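You operate a simulated robot arm through the tools that you are given. There is no shell and no other tool.

You run a simulated robot arm. Do the job below in one go: nothing can be reset, and whatever is moved stays where it is left.

Task
Save the job card's new limit, then test washer 30 against it.
Fine: it is hooked up; the card names programme, step and limit; one test.
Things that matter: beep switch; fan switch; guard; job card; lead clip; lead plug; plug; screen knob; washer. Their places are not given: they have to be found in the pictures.

The check looks at the end state, three seconds after you hand in, the way a careful person would. Anything else that was tipped, shoved, dropped, spilled or broken makes it a failure.

Robot
A 6-joint arm with a two-finger parallel gripper, fixed in place. Base frame: the origin is on the floor under the middle of its stand, x ahead of it, y to its left, z up. Readings come in mm, degrees, newtons and seconds.
With the tool pointing down near the work surface it reaches from about 140 to 920 mm from the base axis. Its first joint turns from -166.0 to 166.0 degrees. Payload 3.91 kg.
Tool frame: the origin (TCP) lies between the finger pads and is the grasp point; the fingertips stand 30 mm ahead of it; z points along the fingers, y is the line along which they close. Largest opening 110 mm; finger width 20, thickness 10; the body of the gripper, 48 by 112 mm, starts 55 mm behind the TCP.
Orientation is that of the tool frame in the base frame, as a unit quaternion [w, x, y, z]. With the fingers straight down and closing along the base's y, the tool's x points along the base's -x, its y along +y and its z along -z.

Tools
- The arm moves only by the tool servo_tool. Its argument "plan" is a list of rows, each a list of 7 numbers: the turn, a rotation vector about the base's x, y, z in units of 90 degrees (1.0 is 90 degrees), then the shift along the base's x, y, z in units of 500 mm (1.0 is 500 mm), then the finger opening in mm, from 0 to 110. In form: [[rx, ry, rz, x, y, z, jaw], ...]. A call has 1 to 20 rows; each row is the pose to reach, as a shift and turn from the pose commanded when the call began. A call with a number of a shift or a turn outside -1 to 1 is refused whole. A row lasts 0.2 s, in which the tool goes at most 50 mm and 8.6 degrees; a call with a longer step from one row to the next is refused whole, and so is a gripper value outside its range. Where a pose cannot be reached the arm comes as near as it can. A force on the tool above 40 N (or 10 N above the force at the start of the call, whichever is more), or a blocked arm, ends the call early, and 0.2 s more pass. The fingers move at their own pace (about 153 mm/s each) and stop on an object; they squeeze with about 33 N. The grip force told is the motor's: it shows also when the fingers shut on nothing. Time passes only in rows, and 0.2 s behind the last, so rows that repeat a pose let the fingers close. It gives the time, the measured TCP pose, the force on the tool (base axes), the opening and the grip force at its end, in the units of the frame above (readings bear some noise), with the torque about the TCP (base axes, N m) and any sound that the robot's microphone picked up.
- Cameras (640 x 400 px; columns grow to the right, rows downward): "scene" is fixed at [218.8, -500, 1709.1]; the picture's right is [0.79, -0.62, 0.00], its down [-0.36, -0.46, -0.81] and it looks along [0.50, 0.64, -0.58] (base axes); focal length 362 px, centre (320, 200). "wrist" rides on the gripper at [72, 17, -104] in the tool frame; the picture's right is [-0.23, 0.97, 0.00], its down [-0.76, -0.18, -0.62] and it looks along [-0.61, -0.14, 0.78] (tool axes); focal length 222 px, centre (320, 200).
- get_image(camera): a new picture of that camera. The clock stands still meanwhile.
- measure_at(camera, pixels): for up to 12 pixels [column, row] of the newest picture of that camera ("zoom" is the newest enlarged one), the place [x, y, z] in the base frame of the surface seen there, good to about 2 mm. The clock stands still meanwhile.
- close_up(camera, box): a new picture of the part [left, top, right, bottom] of that camera's present view, enlarged. The clock stands still meanwhile.
- hand_in(): hands the job in; it is judged then, once.

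Unless the task says otherwise, let go and move clear before handing in.

The tools are called after "Emit:" as a command line: name --pt "numbers of a row" for each row, then --argument value for the rest, lists and objects as JSON in quotes. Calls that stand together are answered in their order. servo_tool: Moves the arm, as the interface text tells. Its arguments: {"type":"object","properties":{"plan":{"type":"array","items":{"type":"array","items":{"type":"number"}}}},"required":["plan"]} The other tools are called the same way: get_image (camera) takes a picture; measure_at (camera, pixels) gives the place of the surface under pixels of a picture; close_up (camera, box) takes an enlarged picture of a part of a camera's view; hand_in () hands the job in.

At the start:

```text
time: 0.0
tcp_pos: [421.0, 289.2, 1301.5]
ee_rot: [0.0, 0.0, 1.0, 0.0]
contact_force: [0.6, 0.7, 0.6]
wrist_torque: [-0.02, -0.04, -0.02]
opening: 110.0
gripper_force: 0.0
```

scene: 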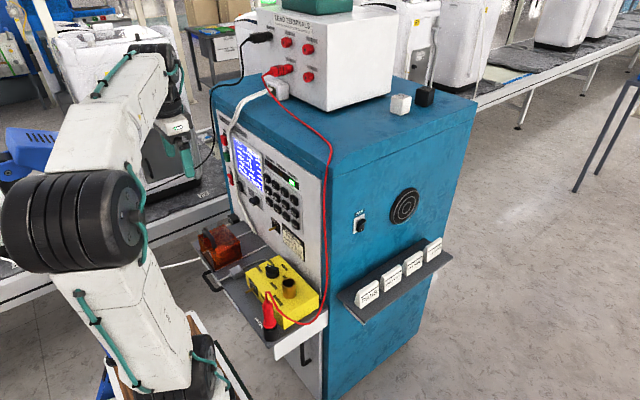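
wrist: 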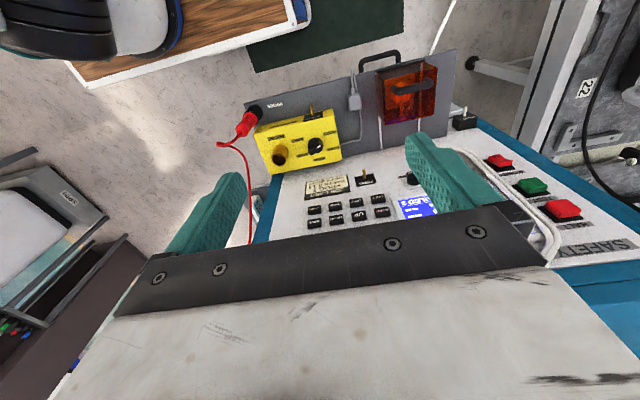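

The scene shows a blue tester cabinet with a screen and keypad at about (250,165), a yellow box at (285,290), a shelf with small things at (395,270), and a white terminal box on top. I'll take enlarged views before moving anything.

Emit:
close_up --camera "scene" --box '[200, 120, 340, 210]'

Emit:
close_up --camera "scene" --box '[190, 200, 350, 370]'

Emit:
close_up --camera "scene" --box '[320, 180, 480, 320]'

Emit:
close_up --camera "scene" --box '[220, 0, 450, 130]'

Emit:
close_up --camera "wrist" --box '[220, 40, 480, 230]'

Emit:
close_up --camera "scene" --box '[0, 60, 260, 270]'

```text
4.44 times, centred on (270, 165) of scene
```

zoom: 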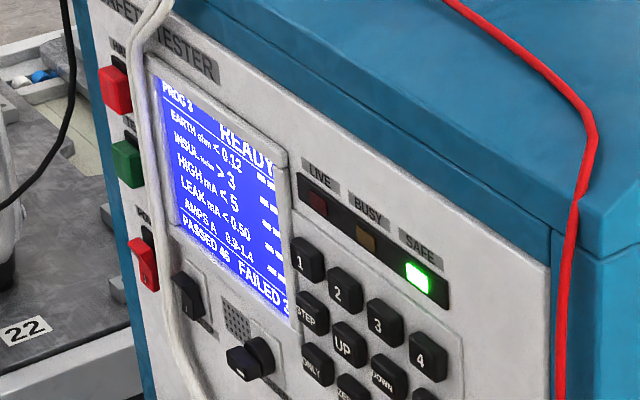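

```text
2.35 times, centred on (270, 285) of scene
```

zoom: 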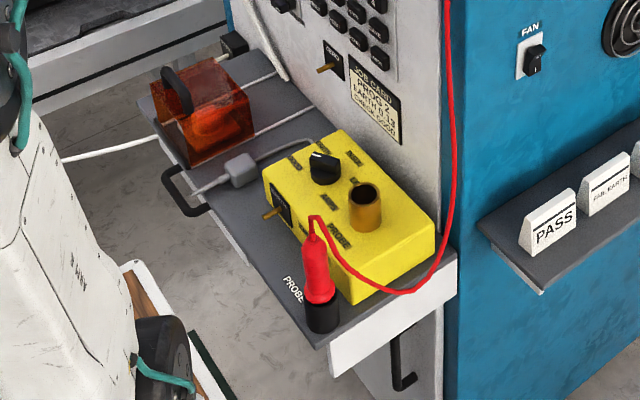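

```text
2.86 times, centred on (400, 250) of scene
```

zoom: 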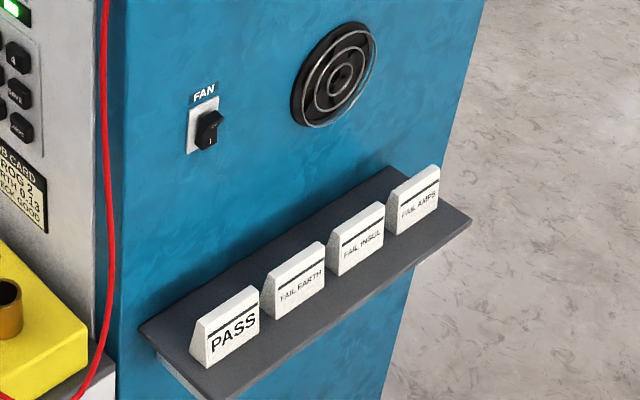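

```text
2.78 times, centred on (335, 65) of scene
```

zoom: 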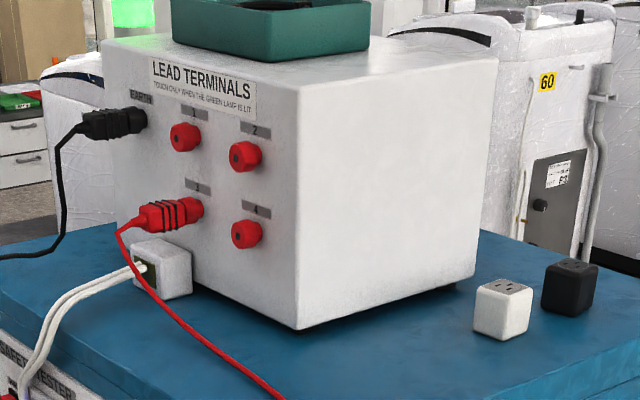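

```text
2.11 times, centred on (350, 135) of wrist
```

zoom: 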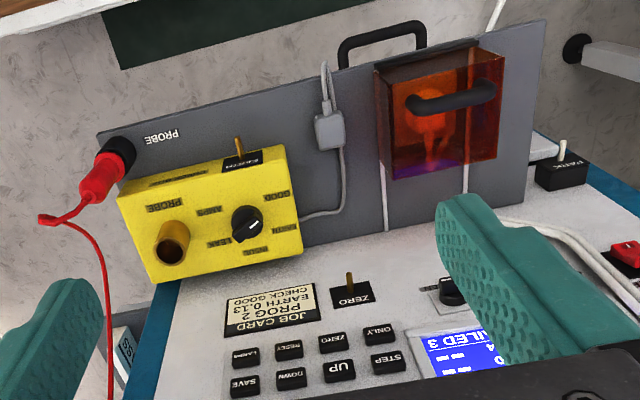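

```text
1.90 times, centred on (130, 165) of scene
```

zoom: 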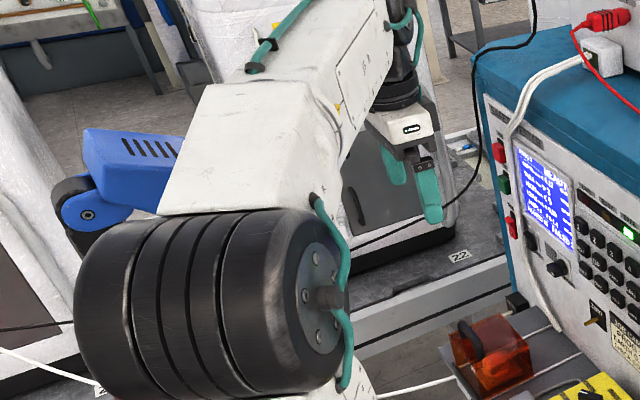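

The job card reads "PROG 2 / EARTH 0.13 / CHECK GOOD" and the screen shows PROG 3 READY with EARTH < 0.12. I'll zoom further to read the key labels, the knobs and the lead connections.

Emit:
close_up --camera "scene" --box '[228, 135, 278, 195]'

Emit:
close_up --camera "scene" --box '[256, 160, 316, 235]'

Emit:
close_up --camera "scene" --box '[264, 210, 324, 265]'

Emit:
close_up --camera "scene" --box '[212, 100, 272, 215]'

Emit:
close_up --camera "wrist" --box '[290, 160, 420, 240]'

Emit:
close_up --camera "wrist" --box '[250, 90, 350, 180]'

Emit:
close_up --camera "wrist" --box '[330, 40, 500, 150]'

Emit:
close_up --camera "wrist" --box '[440, 80, 640, 270]'

```text
6.67 times, centred on (253, 165) of scene
```

zoom: 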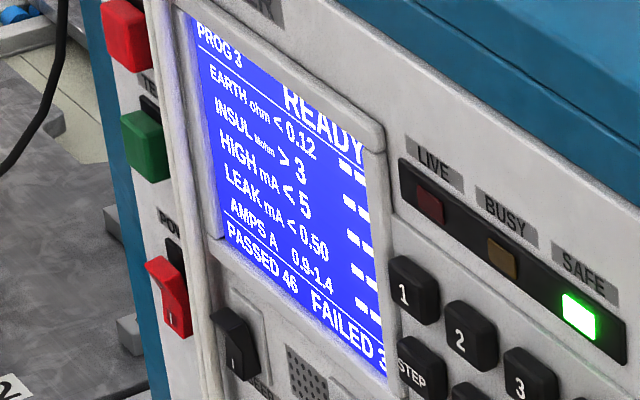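

```text
5.33 times, centred on (286, 198) of scene
```

zoom: 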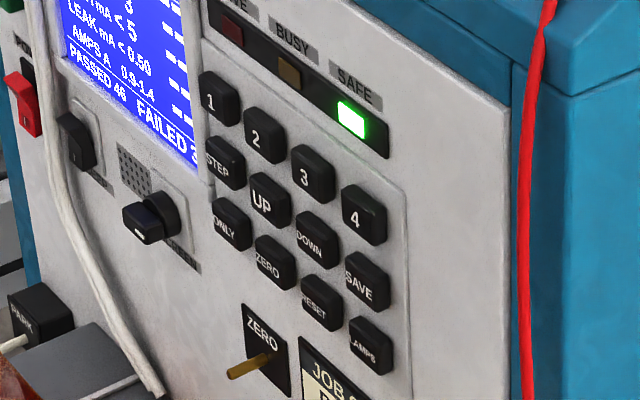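

```text
7.27 times, centred on (294, 238) of scene
```

zoom: 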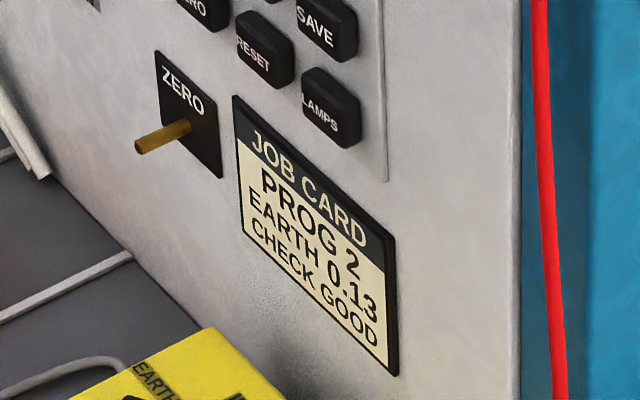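

```text
3.48 times, centred on (242, 158) of scene
```

zoom: 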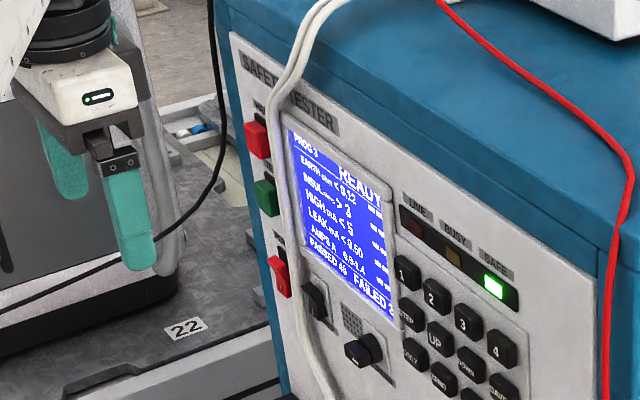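

```text
4.92 times, centred on (355, 200) of wrist
```

zoom: 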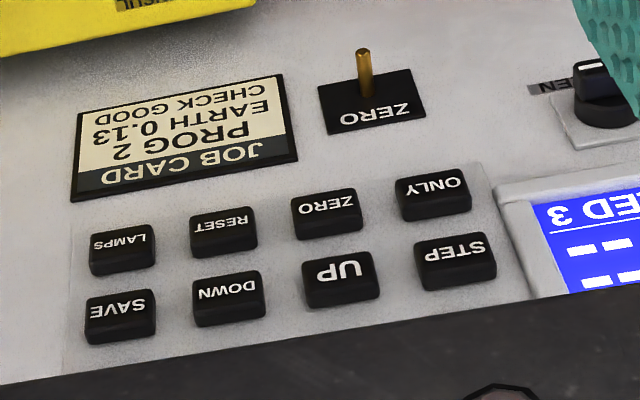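

```text
4.44 times, centred on (300, 135) of wrist
```

zoom: 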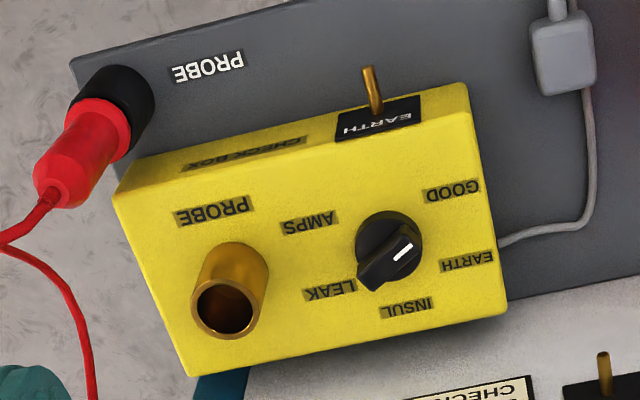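

```text
3.64 times, centred on (415, 95) of wrist
```

zoom: 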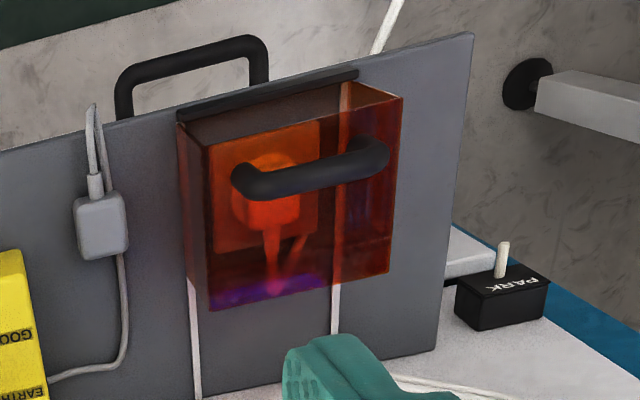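

```text
2.11 times, centred on (540, 175) of wrist
```

zoom: 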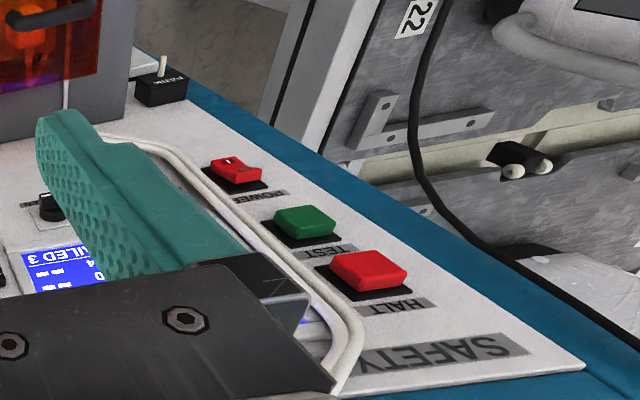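

The keypad rows are readable: 1–4, STEP/UP/DOWN/SAVE and ONLY/ZERO/RESET/LAMPS, with HALT, TEST and POWER on the left edge. I'll take a zoom of the keypad and measure points on it.

Emit:
close_up --camera "scene" --box '[256, 160, 316, 235]'

Emit:
measure_at --camera "zoom" --pixels '[[212, 103], [256, 138], [303, 178], [355, 217], [217, 163], [262, 203], [308, 245], [360, 285], [226, 225], [268, 267], [315, 307], [365, 350]]'

Emit:
measure_at --camera "zoom" --pixels '[[390, 220], [420, 100], [450, 350], [140, 222], [75, 140], [25, 100], [235, 372], [285, 330], [350, 115], [180, 300], [325, 340], [40, 300]]'

```text
5.33 times, centred on (286, 198) of scene
```

zoom: 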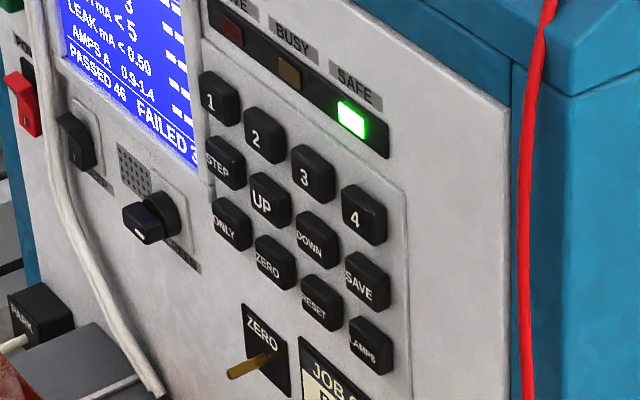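

```text
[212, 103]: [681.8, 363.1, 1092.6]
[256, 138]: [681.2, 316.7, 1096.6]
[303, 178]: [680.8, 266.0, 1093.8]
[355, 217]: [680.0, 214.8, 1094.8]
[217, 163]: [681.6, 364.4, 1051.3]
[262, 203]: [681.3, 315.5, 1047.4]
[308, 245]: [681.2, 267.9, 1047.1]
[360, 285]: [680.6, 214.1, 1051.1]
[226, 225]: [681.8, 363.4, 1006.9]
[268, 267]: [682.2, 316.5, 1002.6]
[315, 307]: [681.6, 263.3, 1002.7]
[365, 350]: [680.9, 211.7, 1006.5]
```

```text
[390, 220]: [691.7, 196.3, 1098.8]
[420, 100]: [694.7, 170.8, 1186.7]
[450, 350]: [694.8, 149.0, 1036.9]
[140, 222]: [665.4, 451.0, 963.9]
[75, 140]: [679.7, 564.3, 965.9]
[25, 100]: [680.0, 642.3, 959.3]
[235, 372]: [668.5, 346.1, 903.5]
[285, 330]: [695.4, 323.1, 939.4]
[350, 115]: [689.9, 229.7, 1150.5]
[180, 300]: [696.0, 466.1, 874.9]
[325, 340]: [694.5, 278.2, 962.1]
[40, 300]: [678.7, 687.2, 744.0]
```

The panel plane is at x≈695 facing -x, with key faces at x≈681, y≈364/315/266/214 and z≈1094/1049/1004. Before pressing anything I want to see which washer is hooked up, so I'll turn the wrist camera toward the left side.

Emit:
servo_tool --pt "0 0 0.09 0 0 0 110" --pt "0 0 0.18 0 0 0 110" --pt "0 0 0.27 0 0 0 110" --pt "0 0 0.36 0 0 0 110" --pt "0 0 0.45 0 0 0 110" --pt "0 0 0.54 0 0 0 110" --pt "0 0 0.63 0 0 0 110" --pt "0 0 0.72 0 0 0 110" --pt "0 0 0.81 0 0 0 110" --pt "0 0 0.9 0 0 0 110"

Emit:
get_image --camera "wrist"

Emit:
get_image --camera "scene"

```text
time: 2.2
tcp_pos: [420.7, 289.8, 1301.2]
ee_rot: [0.0, -0.651, 0.759, 0.0]
contact_force: [0.4, -0.6, 0.4]
wrist_torque: [0.03, 0.03, 0.03]
opening: 109.9
gripper_force: 0.1
```

```text
taken
```

wrist: 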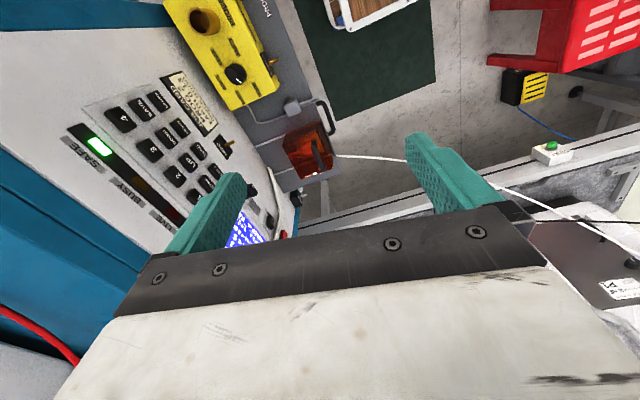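

```text
taken
```

scene: 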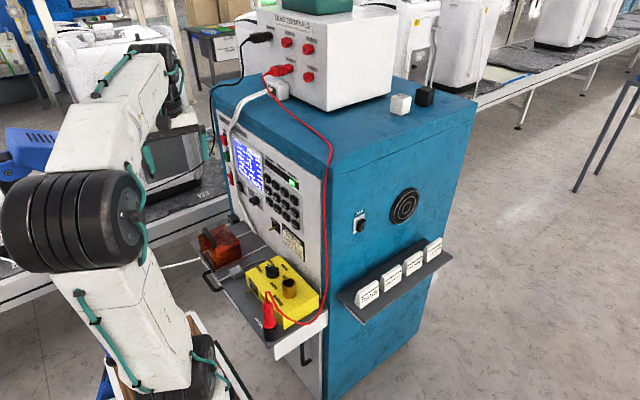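

The wrist picture is upside-down in this pose and shows only a washer's corner near (600,270) with a white cable going to it. I'll tilt the tool about base x so the camera looks further toward +y.

Emit:
servo_tool --pt "0.09 0 0 0 0 0 110" --pt "0.18 0 0 0 0 0 110" --pt "0.27 0 0 0 0 0 110" --pt "0.36 0 0 0 0 0 110" --pt "0.42 0 0 0 0 0 110"

Emit:
get_image --camera "wrist"

```text
time: 3.4
tcp_pos: [420.8, 289.9, 1300.7]
ee_rot: [0.209, -0.615, 0.719, 0.246]
contact_force: [-0.3, 0.6, 0.3]
wrist_torque: [-0.02, -0.02, -0.03]
opening: 109.8
gripper_force: 0.1
```

```text
taken
```

wrist: 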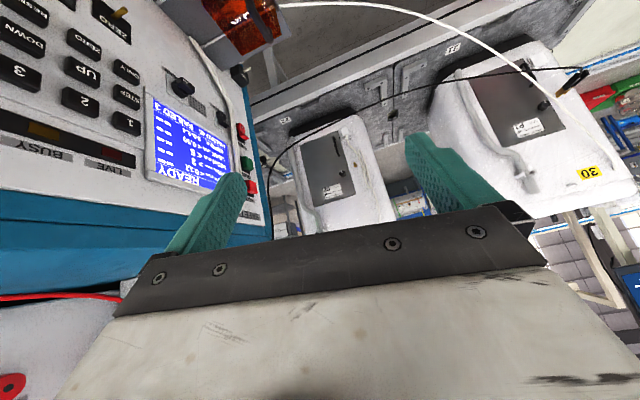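

Washer 30 (yellow tag at (590,172)) shows at the right, with a black lead ending at about (572,82) and a white cable reaching it. I'll zoom in on both.

Emit:
close_up --camera "wrist" --box '[430, 30, 640, 210]'

Emit:
close_up --camera "wrist" --box '[520, 50, 620, 120]'

Emit:
close_up --camera "wrist" --box '[170, 0, 400, 130]'

Emit:
close_up --camera "wrist" --box '[250, 80, 420, 230]'

```text
2.22 times, centred on (535, 120) of wrist
```

zoom: 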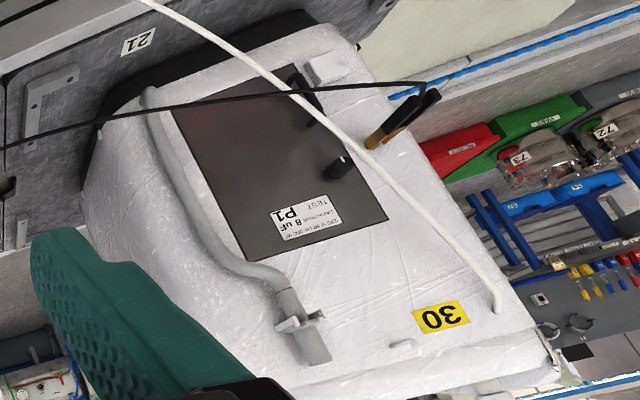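

```text
5.71 times, centred on (570, 85) of wrist
```

zoom: 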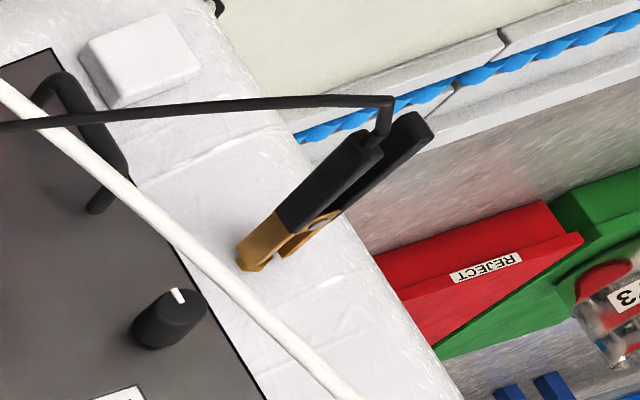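

```text
2.78 times, centred on (285, 65) of wrist
```

zoom: 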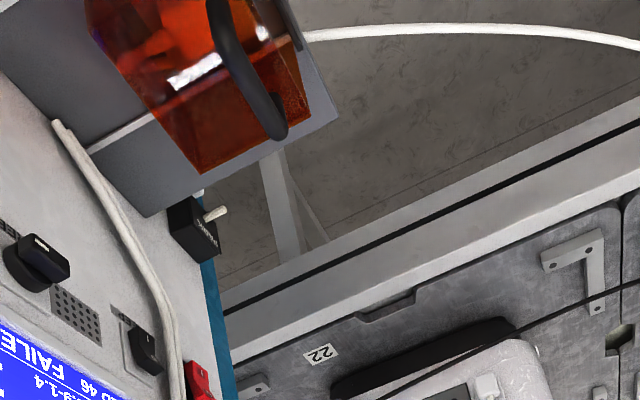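

```text
2.67 times, centred on (335, 155) of wrist
```

zoom: 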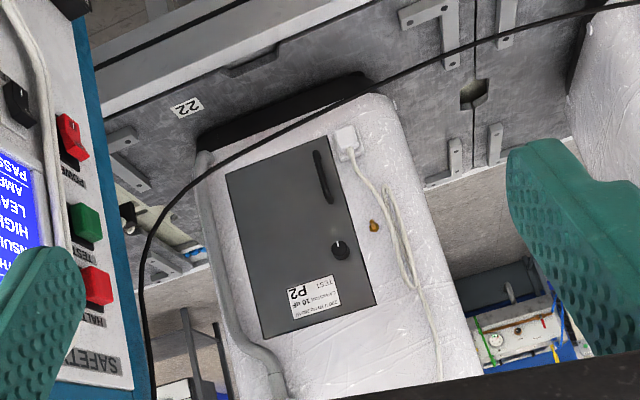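

The black lead's clip sits on washer 30's top edge and the white cable from washer 30 runs to the socket under the guard. The plate on washer 30 seems to read "TEST P1", so I'll measure the positions and read the plate more closely.

Emit:
close_up --camera "wrist" --box '[505, 105, 565, 145]'

Emit:
measure_at --camera "wrist" --pixels '[[590, 172], [562, 95], [530, 127], [330, 190], [390, 20], [520, 15], [455, 48], [285, 120], [605, 185], [572, 75]]'

Emit:
close_up --camera "wrist" --box '[310, 170, 360, 205]'

Emit:
close_up --camera "scene" --box '[0, 0, 220, 130]'

```text
10.00 times, centred on (535, 125) of wrist
```

zoom: 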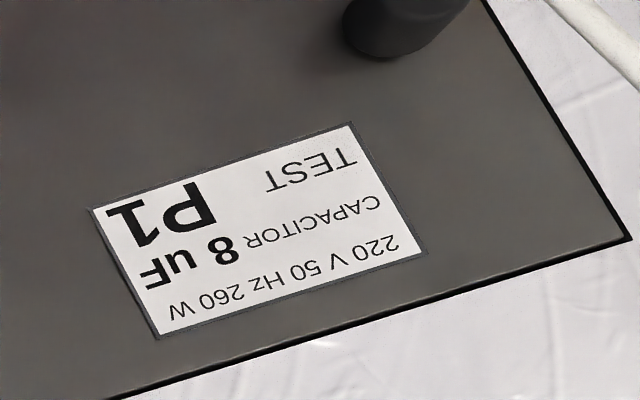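

```text
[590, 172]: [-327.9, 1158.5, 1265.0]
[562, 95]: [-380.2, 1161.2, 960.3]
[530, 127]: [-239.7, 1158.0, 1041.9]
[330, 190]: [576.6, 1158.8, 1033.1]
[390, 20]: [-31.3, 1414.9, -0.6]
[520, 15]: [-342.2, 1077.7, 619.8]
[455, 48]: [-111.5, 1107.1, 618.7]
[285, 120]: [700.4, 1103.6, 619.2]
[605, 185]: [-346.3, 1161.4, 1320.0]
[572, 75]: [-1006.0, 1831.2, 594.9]
```

```text
11.43 times, centred on (335, 188) of wrist
```

zoom: 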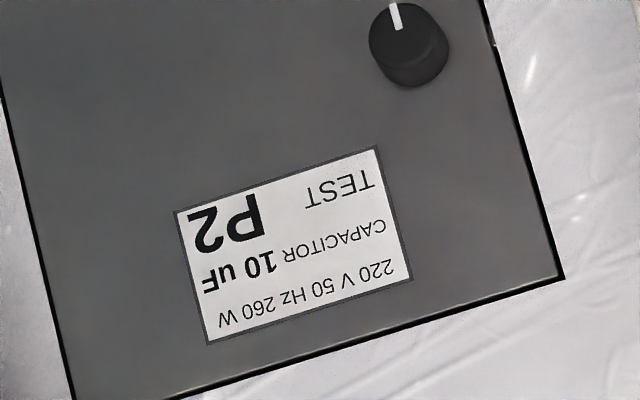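

```text
2.91 times, centred on (110, 65) of scene
```

zoom: 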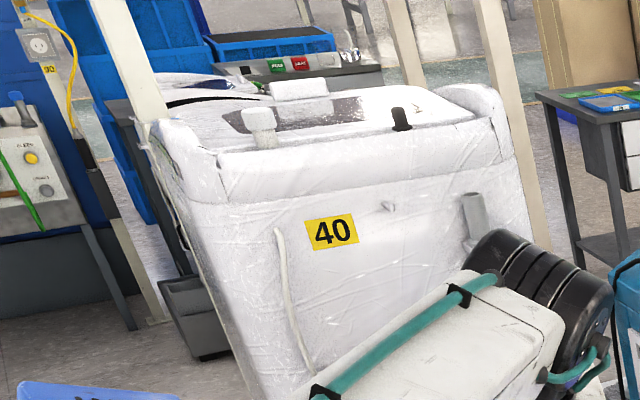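

Washer 30's plate says P1, but the job says the card names the programme, so programme 2 with EARTH 0.13 it is, and the lead clip and cable are on washer 30. I'll undo the tilt and yaw, move forward a little and measure the left-hand buttons and cable on the way.

Emit:
servo_tool --pt "-0.09 0 0 0 0 0 60" --pt "-0.18 0 0 0 0 0 60" --pt "-0.27 0 0 0 0 0 40" --pt "-0.36 0 0 0 0 0 20" --pt "-0.42 0 0 0 0 0 0"

Emit:
servo_tool --pt "0 0 -0.09 0.02 0 0 0" --pt "0 0 -0.18 0.05 0 0 0" --pt "0 0 -0.27 0.08 0 0 0" --pt "0 0 -0.36 0.11 0 0 0" --pt "0 0 -0.45 0.14 0 0 0" --pt "0 0 -0.54 0.16 0 0 0" --pt "0 0 -0.63 0.18 0 0 0" --pt "0 0 -0.72 0.2 0 0 0" --pt "0 0 -0.81 0.21 0 0 0" --pt "0 0 -0.9 0.22 0 0 0"

Emit:
get_image --camera "wrist"

Emit:
get_image --camera "scene"

```text
time: 4.6
tcp_pos: [421.1, 289.7, 1300.6]
ee_rot: [-0.001, -0.649, 0.761, 0.0]
contact_force: [0.5, 0.2, 0.1]
wrist_torque: [0.01, 0.0, 0.0]
opening: 0.2
gripper_force: 32.8
```

```text
time: 6.8
tcp_pos: [530.2, 289.9, 1301.2]
ee_rot: [0.0, 0.001, 1.0, 0.0]
contact_force: [0.1, -0.2, -0.7]
wrist_torque: [-0.01, -0.01, 0.01]
opening: 0.0
gripper_force: 32.8
```

```text
taken
```

wrist: 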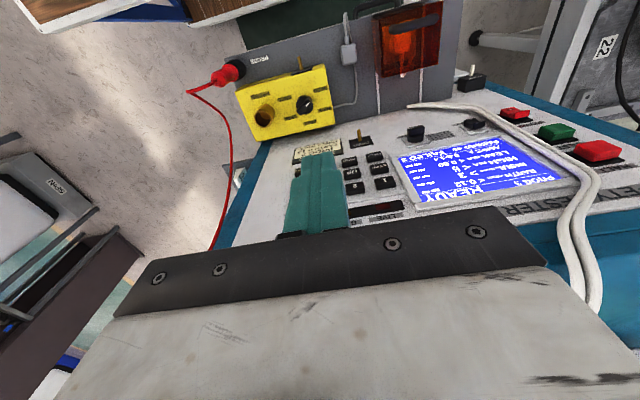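

```text
taken
```

scene: 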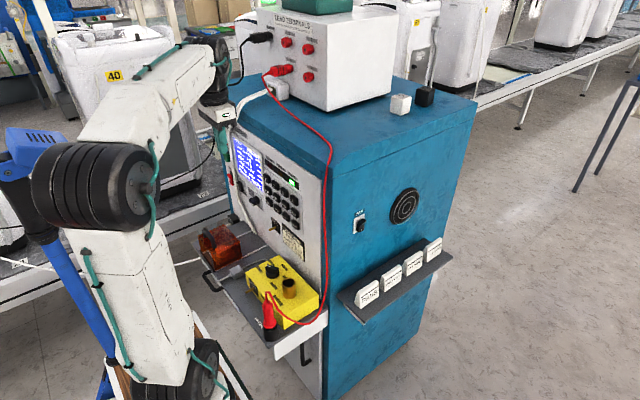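

From here HALT (598,150), TEST (557,131), POWER (514,114) and the white twin cable (565,165) are all in view. I'll zoom and measure them.

Emit:
close_up --camera "wrist" --box '[400, 60, 640, 230]'

Emit:
measure_at --camera "wrist" --pixels '[[598, 149], [557, 130], [514, 114], [560, 160], [585, 185], [525, 130], [500, 115], [575, 210], [480, 106], [440, 104], [545, 160], [640, 150]]'

Emit:
measure_at --camera "wrist" --pixels '[[416, 133], [474, 123], [305, 105], [266, 115], [285, 90], [225, 72], [400, 55], [345, 50], [470, 82], [360, 142], [420, 190], [320, 150]]'

Emit:
close_up --camera "scene" --box '[200, 60, 320, 200]'

```text
2.35 times, centred on (520, 145) of wrist
```

zoom: 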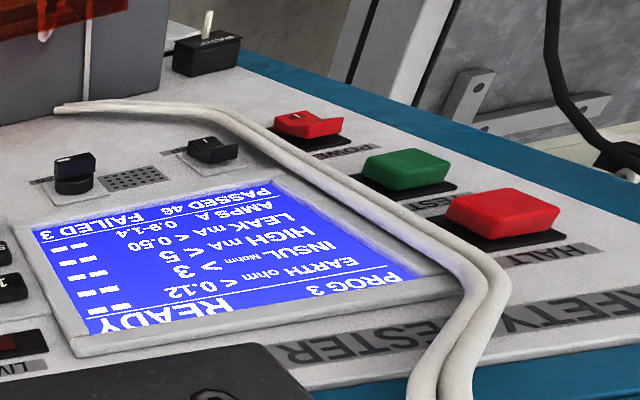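

```text
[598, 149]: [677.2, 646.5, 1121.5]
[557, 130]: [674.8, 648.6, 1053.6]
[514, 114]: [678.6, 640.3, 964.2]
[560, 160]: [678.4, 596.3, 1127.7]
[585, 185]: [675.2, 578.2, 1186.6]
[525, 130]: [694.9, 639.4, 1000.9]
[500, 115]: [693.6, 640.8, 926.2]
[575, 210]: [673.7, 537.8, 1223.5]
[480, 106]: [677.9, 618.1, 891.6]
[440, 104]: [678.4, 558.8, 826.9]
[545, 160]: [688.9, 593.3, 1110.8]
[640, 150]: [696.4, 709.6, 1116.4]
```

```text
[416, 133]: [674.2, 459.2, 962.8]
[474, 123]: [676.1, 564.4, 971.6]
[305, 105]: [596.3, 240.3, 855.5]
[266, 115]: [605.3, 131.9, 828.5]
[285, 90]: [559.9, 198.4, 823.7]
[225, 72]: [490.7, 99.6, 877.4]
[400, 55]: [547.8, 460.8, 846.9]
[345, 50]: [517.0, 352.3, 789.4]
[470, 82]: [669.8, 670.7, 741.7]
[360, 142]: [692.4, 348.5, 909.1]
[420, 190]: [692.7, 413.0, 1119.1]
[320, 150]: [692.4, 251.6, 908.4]
```

```text
2.86 times, centred on (260, 130) of scene
```

zoom: 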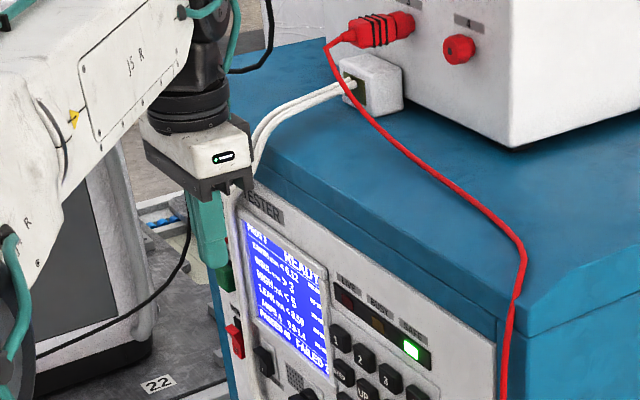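

TEST is at about (675,648,1052), HALT at (677,646,1121), POWER at (678,640,964), and the cable runs at y≈600 with nearly the same depth as the buttons. I'll pitch the closed fingers to point along +x while staying well back from the panel.

Emit:
servo_tool --pt "0 -0.09 0 0 0 0 0" --pt "0 -0.18 0 0 0 0 0" --pt "0 -0.27 0 0 0 0 0" --pt "0 -0.36 0 0 0 0 0" --pt "0 -0.45 0 0 0 -0.02 0" --pt "0 -0.54 0 0 0.01 -0.06 0" --pt "0 -0.63 0 0 0.02 -0.1 0" --pt "0 -0.72 0 0 0.03 -0.16 0" --pt "0 -0.81 0 0 0.04 -0.22 0" --pt "0 -0.9 0 0 0.05 -0.28 0" --pt "0 -0.95 0 0 0.05 -0.34 0" --pt "0 -1.0 0 0 0.05 -0.4 0"

Emit:
get_image --camera "wrist"

Emit:
get_image --camera "scene"

```text
time: 9.4
tcp_pos: [529.2, 314.6, 1100.4]
ee_rot: [0.708, 0.0, 0.706, 0.001]
contact_force: [1.1, -0.1, 0.2]
wrist_torque: [-0.01, -0.02, 0.04]
opening: 0.0
gripper_force: 32.8
```

```text
taken
```

wrist: 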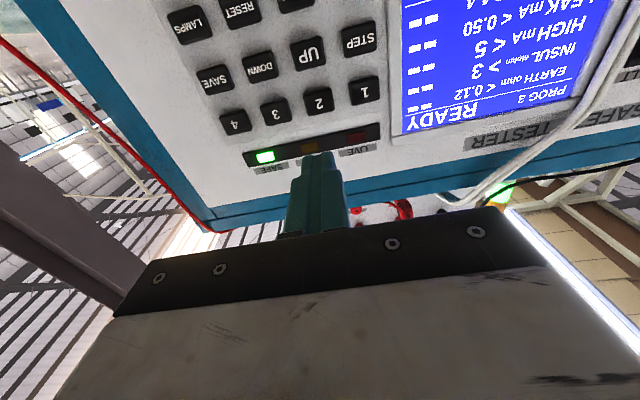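

```text
taken
```

scene: 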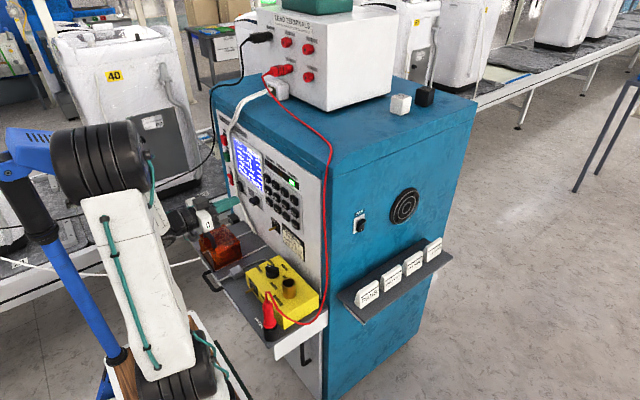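

The fingers point at the panel and the wrist view shows all the keys, with "2" at about (319,101). I'll measure the key faces again from this view to aim accurately.

Emit:
measure_at --camera "wrist" --pixels '[[364, 90], [319, 101], [276, 111], [235, 121], [359, 40], [308, 52], [260, 65], [215, 77], [300, 85], [338, 95], [318, 88], [319, 115]]'

Emit:
close_up --camera "wrist" --box '[170, 0, 420, 170]'

```text
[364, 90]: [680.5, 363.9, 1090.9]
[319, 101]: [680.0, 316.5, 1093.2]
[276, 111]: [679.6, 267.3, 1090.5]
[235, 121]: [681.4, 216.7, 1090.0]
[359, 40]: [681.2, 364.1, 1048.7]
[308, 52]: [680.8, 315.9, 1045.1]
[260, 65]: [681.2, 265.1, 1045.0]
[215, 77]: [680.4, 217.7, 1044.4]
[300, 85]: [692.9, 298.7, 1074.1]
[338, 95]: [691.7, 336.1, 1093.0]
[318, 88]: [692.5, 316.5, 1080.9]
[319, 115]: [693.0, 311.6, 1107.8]
```

```text
2.35 times, centred on (295, 85) of wrist
```

zoom: 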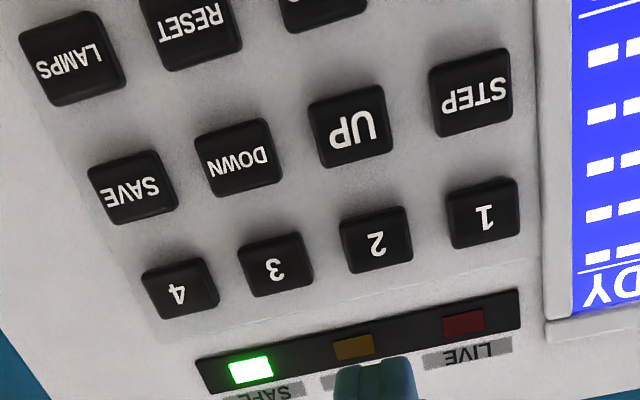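

Keys sit at y≈364/316/266/217 and z≈1093 (digits) and ≈1046 (STEP/UP/DOWN/SAVE). I'll come to about 10 mm in front of key "2".

Emit:
servo_tool --pt "0 0 0 0.06 0.001 -0.013 0" --pt "0 0 0 0.13 0.001 -0.013 0" --pt "0 0 0 0.19 0.001 -0.013 0" --pt "0 0 0 0.218 0.001 -0.013 0" --pt "0 0 0 0.218 0.001 -0.013 0"

Emit:
get_image --camera "wrist"

Emit:
close_up --camera "scene" --box '[210, 120, 320, 240]'

```text
time: 10.6
tcp_pos: [639.5, 315.2, 1095.0]
ee_rot: [0.707, 0.0, 0.707, 0.0]
contact_force: [0.1, -0.2, 0.5]
wrist_torque: [0.02, 0.0, -0.04]
opening: 0.0
gripper_force: 33.2
```

```text
taken
```

wrist: 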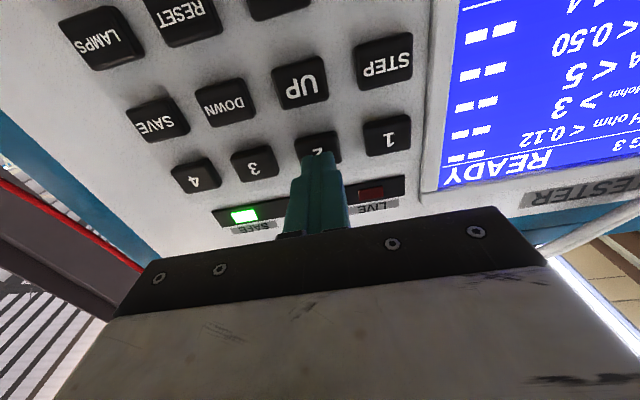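

```text
3.33 times, centred on (265, 180) of scene
```

zoom: 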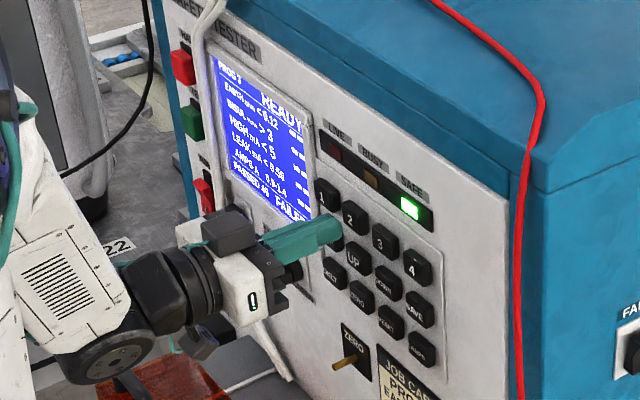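

The tip is about 10 mm in front of key "2" (wrist view (317,150)). I'll press gently in small steps and pull back.

Emit:
servo_tool --pt "0 0 0 0.012 0 0 0" --pt "0 0 0 0.02 0 0 0" --pt "0 0 0 0.024 0 0 0" --pt "0 0 0 0.028 0 0 0" --pt "0 0 0 0 0 0 0" --pt "0 0 0 0 0 0 0"

Emit:
get_image --camera "wrist"

Emit:
close_up --camera "scene" --box '[228, 135, 308, 195]'

```text
time: 12.0
tcp_pos: [639.6, 315.4, 1094.2]
ee_rot: [0.707, 0.001, 0.707, -0.001]
contact_force: [-0.2, -0.3, 0.2]
wrist_torque: [-0.02, 0.02, -0.01]
opening: 0.0
gripper_force: 33.0
```

```text
taken
```

wrist: 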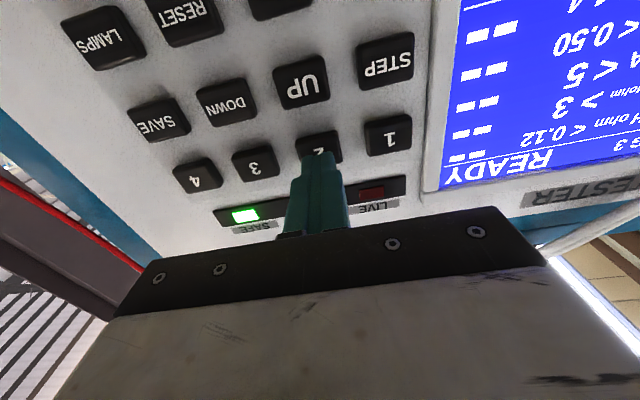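

```text
6.67 times, centred on (268, 165) of scene
```

zoom: 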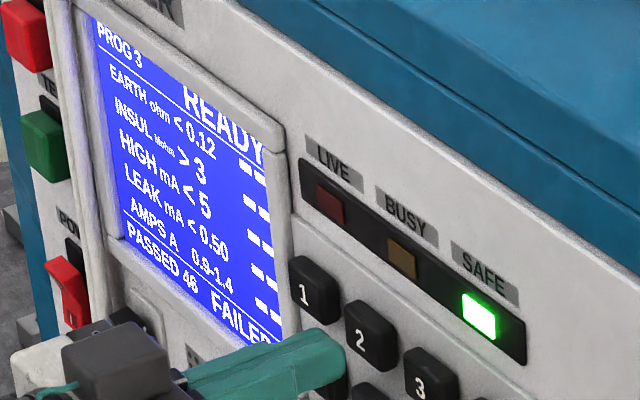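

The screen still reads PROG 3 and there was no sound, so the key wasn't pressed far enough. I'll advance again without retreating, to read the contact force.

Emit:
servo_tool --pt "0 0 0 0.012 0 0 0" --pt "0 0 0 0.022 0 0 0" --pt "0 0 0 0.026 0 0 0" --pt "0 0 0 0.03 0 0 0"

Emit:
get_image --camera "wrist"

```text
time: 13.0
tcp_pos: [653.5, 314.5, 1094.4]
ee_rot: [0.707, 0.0, 0.707, 0.0]
contact_force: [-1.9, -0.2, -0.7]
wrist_torque: [-0.01, 0.05, 0.01]
opening: 0.1
gripper_force: 33.4
```

```text
taken
```

wrist: 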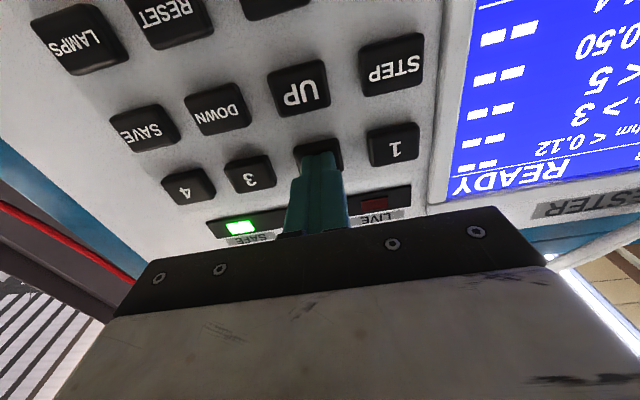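

There is contact now (about -1.9 N in x) with the tip at x≈683. I'll push a little further and check.

Emit:
servo_tool --pt "0 0 0 0.002 0 0 0" --pt "0 0 0 0.004 0 0 0"

Emit:
close_up --camera "scene" --box '[228, 135, 308, 195]'

```text
time: 13.6
tcp_pos: [656.7, 314.7, 1094.0]
ee_rot: [0.707, 0.0, 0.707, 0.0]
contact_force: [-2.6, 1.4, -0.2]
wrist_torque: [-0.02, -0.01, 0.03]
opening: 0.0
gripper_force: 33.1
heard: click
```

```text
6.67 times, centred on (268, 165) of scene
```

zoom: 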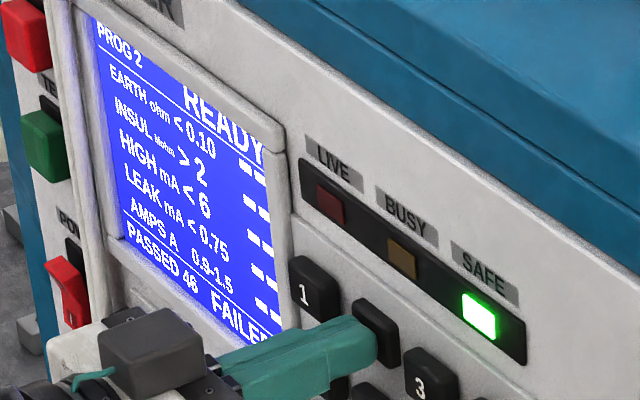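

A click was heard and the screen now shows PROG 2 with EARTH < 0.10, so key "2" worked with the tip about 6 mm past the key face. I'll pull back and move over to STEP.

Emit:
servo_tool --pt "0 0 0 -0.02 0 0 0" --pt "0 0 0 -0.036 0 0 0" --pt "0 0 0 -0.036 0.05 -0.048 0" --pt "0 0 0 -0.036 0.098 -0.096 0" --pt "0 0 0 -0.036 0.098 -0.096 0"

Emit:
get_image --camera "wrist"

Emit:
close_up --camera "scene" --box '[228, 135, 308, 195]'

```text
time: 14.8
tcp_pos: [638.2, 364.0, 1047.4]
ee_rot: [0.707, 0.0, 0.707, 0.0]
contact_force: [0.2, -0.6, 0.6]
wrist_torque: [-0.05, 0.02, -0.01]
opening: 0.1
gripper_force: 32.8
```

```text
taken
```

wrist: 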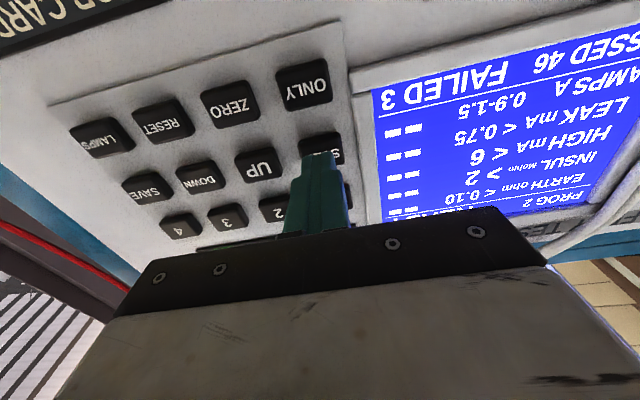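

```text
6.67 times, centred on (268, 165) of scene
```

zoom: 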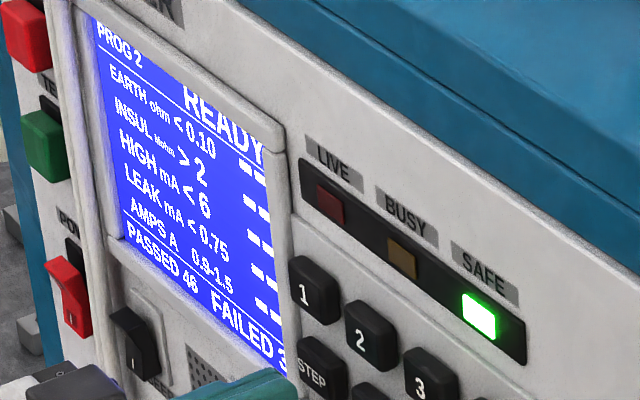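

Key "2" sprang back, the tip is in front of STEP (wrist view (318,155)) and the full screen is visible. I'll press STEP to the same depth and retreat.

Emit:
servo_tool --pt "0 0 0 0.02 0 0 0" --pt "0 0 0 0.03 0 0 0" --pt "0 0 0 0.034 0 0 0" --pt "0 0 0 0.037 0 0 0" --pt "0 0 0 0.018 0 0 0" --pt "0 0 0 0 0 0 0"

Emit:
get_image --camera "wrist"

Emit:
close_up --camera "scene" --box '[228, 135, 308, 195]'

```text
time: 16.2
tcp_pos: [639.3, 365.6, 1045.7]
ee_rot: [0.707, -0.001, 0.707, 0.001]
contact_force: [-0.6, -0.1, 0.1]
wrist_torque: [0.0, -0.03, -0.02]
opening: 0.0
gripper_force: 33.1
heard: click
```

```text
taken
```

wrist: 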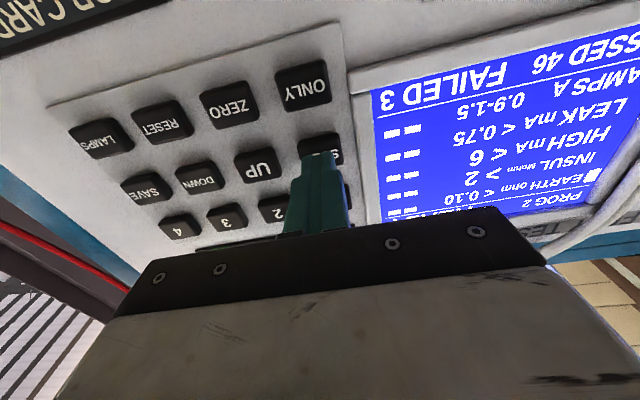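

```text
6.67 times, centred on (268, 165) of scene
```

zoom: 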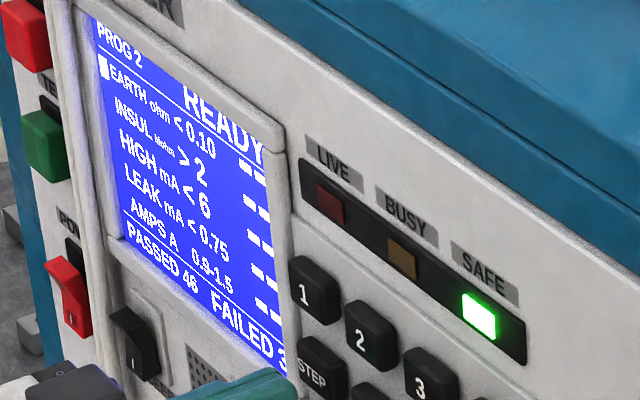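

A click, and a cursor block now marks the EARTH line. I'll move to UP (y≈315) and press it once.

Emit:
servo_tool --pt "0 0 0 0 -0.05 0 0" --pt "0 0 0 0 -0.099 0 0" --pt "0 0 0 0.02 -0.099 0 0" --pt "0 0 0 0.03 -0.099 0 0" --pt "0 0 0 0.034 -0.099 0 0" --pt "0 0 0 0.037 -0.099 0 0" --pt "0 0 0 0.018 -0.099 0 0" --pt "0 0 0 0 -0.099 0 0"

Emit:
get_image --camera "wrist"

Emit:
close_up --camera "scene" --box '[228, 135, 308, 195]'

```text
time: 18.0
tcp_pos: [639.2, 315.0, 1046.0]
ee_rot: [0.708, 0.0, 0.707, 0.0]
contact_force: [0.3, -0.2, -0.4]
wrist_torque: [-0.04, 0.02, 0.0]
opening: 0.0
gripper_force: 32.9
heard: click
```

```text
taken
```

wrist: 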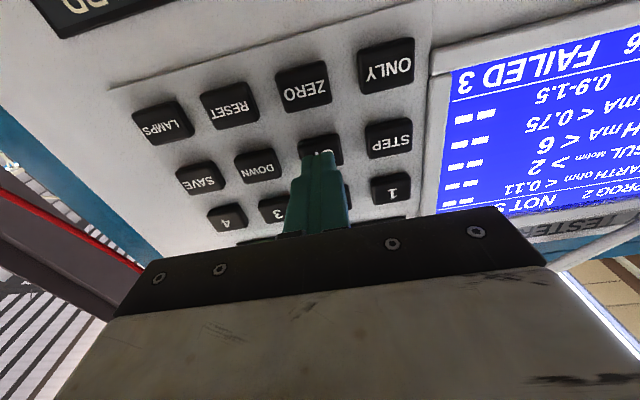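

```text
6.67 times, centred on (268, 165) of scene
```

zoom: 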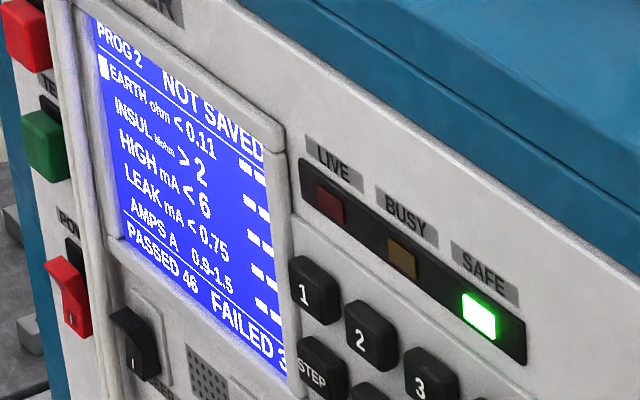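

EARTH now reads < 0.11 and the screen says NOT SAVED, so one press of UP adds 0.01. I'll press UP once more and check.

Emit:
servo_tool --pt "0 0 0 0.02 0 0 0" --pt "0 0 0 0.03 0 0 0" --pt "0 0 0 0.034 0 0 0" --pt "0 0 0 0.037 0 0 0" --pt "0 0 0 0.018 0 0 0" --pt "0 0 0 0 0 0 0"

Emit:
close_up --camera "scene" --box '[228, 135, 308, 195]'

```text
time: 19.4
tcp_pos: [637.6, 313.7, 1046.0]
ee_rot: [0.707, 0.0, 0.707, 0.0]
contact_force: [0.2, -0.1, -0.6]
wrist_torque: [0.01, -0.03, 0.0]
opening: 0.3
gripper_force: 33.0
heard: click
```

```text
6.67 times, centred on (268, 165) of scene
```

zoom: 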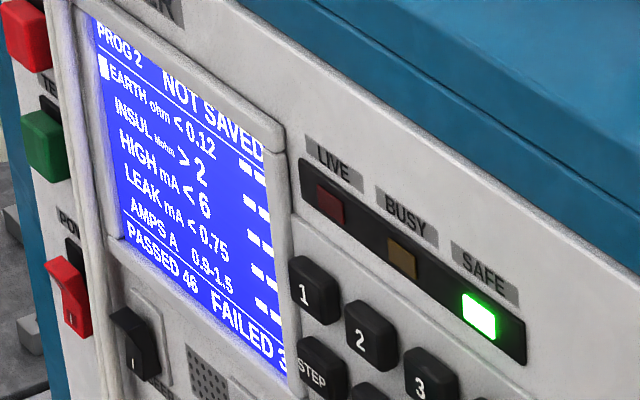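

EARTH now reads < 0.12, so one more press of UP should give 0.13.

Emit:
servo_tool --pt "0 0 0 0.02 0 0 0" --pt "0 0 0 0.03 0 0 0" --pt "0 0 0 0.034 0 0 0" --pt "0 0 0 0.037 0 0 0" --pt "0 0 0 0.018 0 0 0" --pt "0 0 0 0 0 0 0"

Emit:
close_up --camera "scene" --box '[228, 135, 308, 195]'

Emit:
close_up --camera "wrist" --box '[420, 40, 640, 220]'

```text
time: 20.8
tcp_pos: [638.3, 313.5, 1046.1]
ee_rot: [0.706, -0.001, 0.708, 0.0]
contact_force: [-0.7, -0.3, 0.2]
wrist_torque: [-0.03, -0.04, 0.02]
opening: 0.2
gripper_force: 33.0
heard: click
```

```text
6.67 times, centred on (268, 165) of scene
```

zoom: 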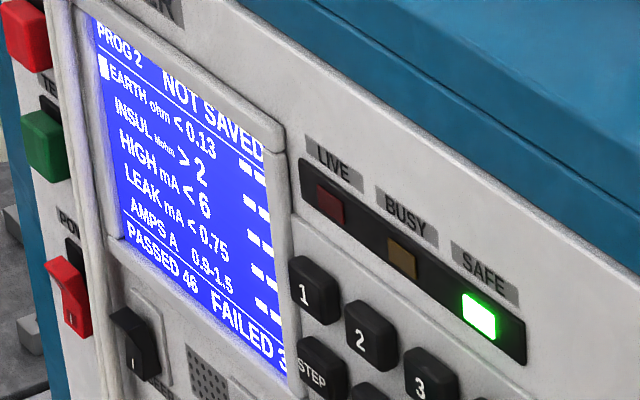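

```text
2.22 times, centred on (530, 130) of wrist
```

zoom: 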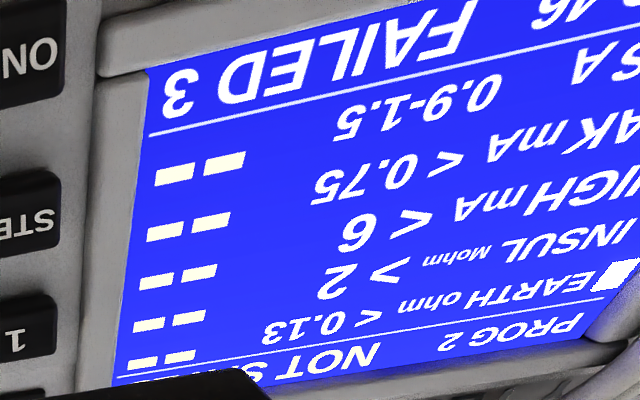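

Both views show EARTH < 0.13 with NOT SAVED. I'll move over to SAVE (y≈216) and look before pressing.

Emit:
servo_tool --pt "0 0 0 0 -0.08 0 0" --pt "0 0 0 0 -0.16 0 0" --pt "0 0 0 0 -0.197 0 0" --pt "0 0 0 0 -0.197 0 0"

Emit:
get_image --camera "wrist"

```text
time: 21.8
tcp_pos: [643.9, 222.4, 1047.2]
ee_rot: [0.707, 0.001, 0.707, -0.001]
contact_force: [0.1, -0.8, 0.0]
wrist_torque: [0.01, 0.0, 0.0]
opening: 0.1
gripper_force: 33.2
out of reach, approached as far as the arm can: row 3, 4
```

```text
taken
```

wrist: 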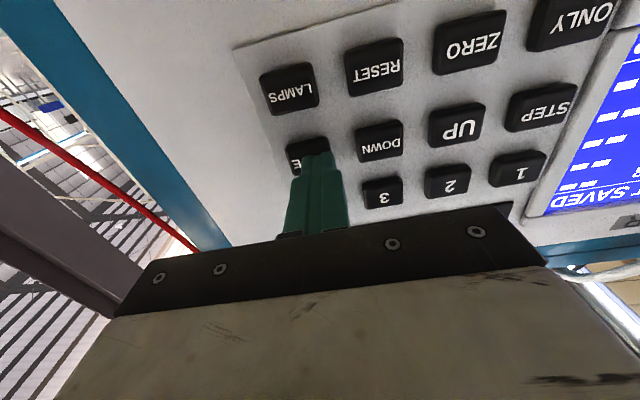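

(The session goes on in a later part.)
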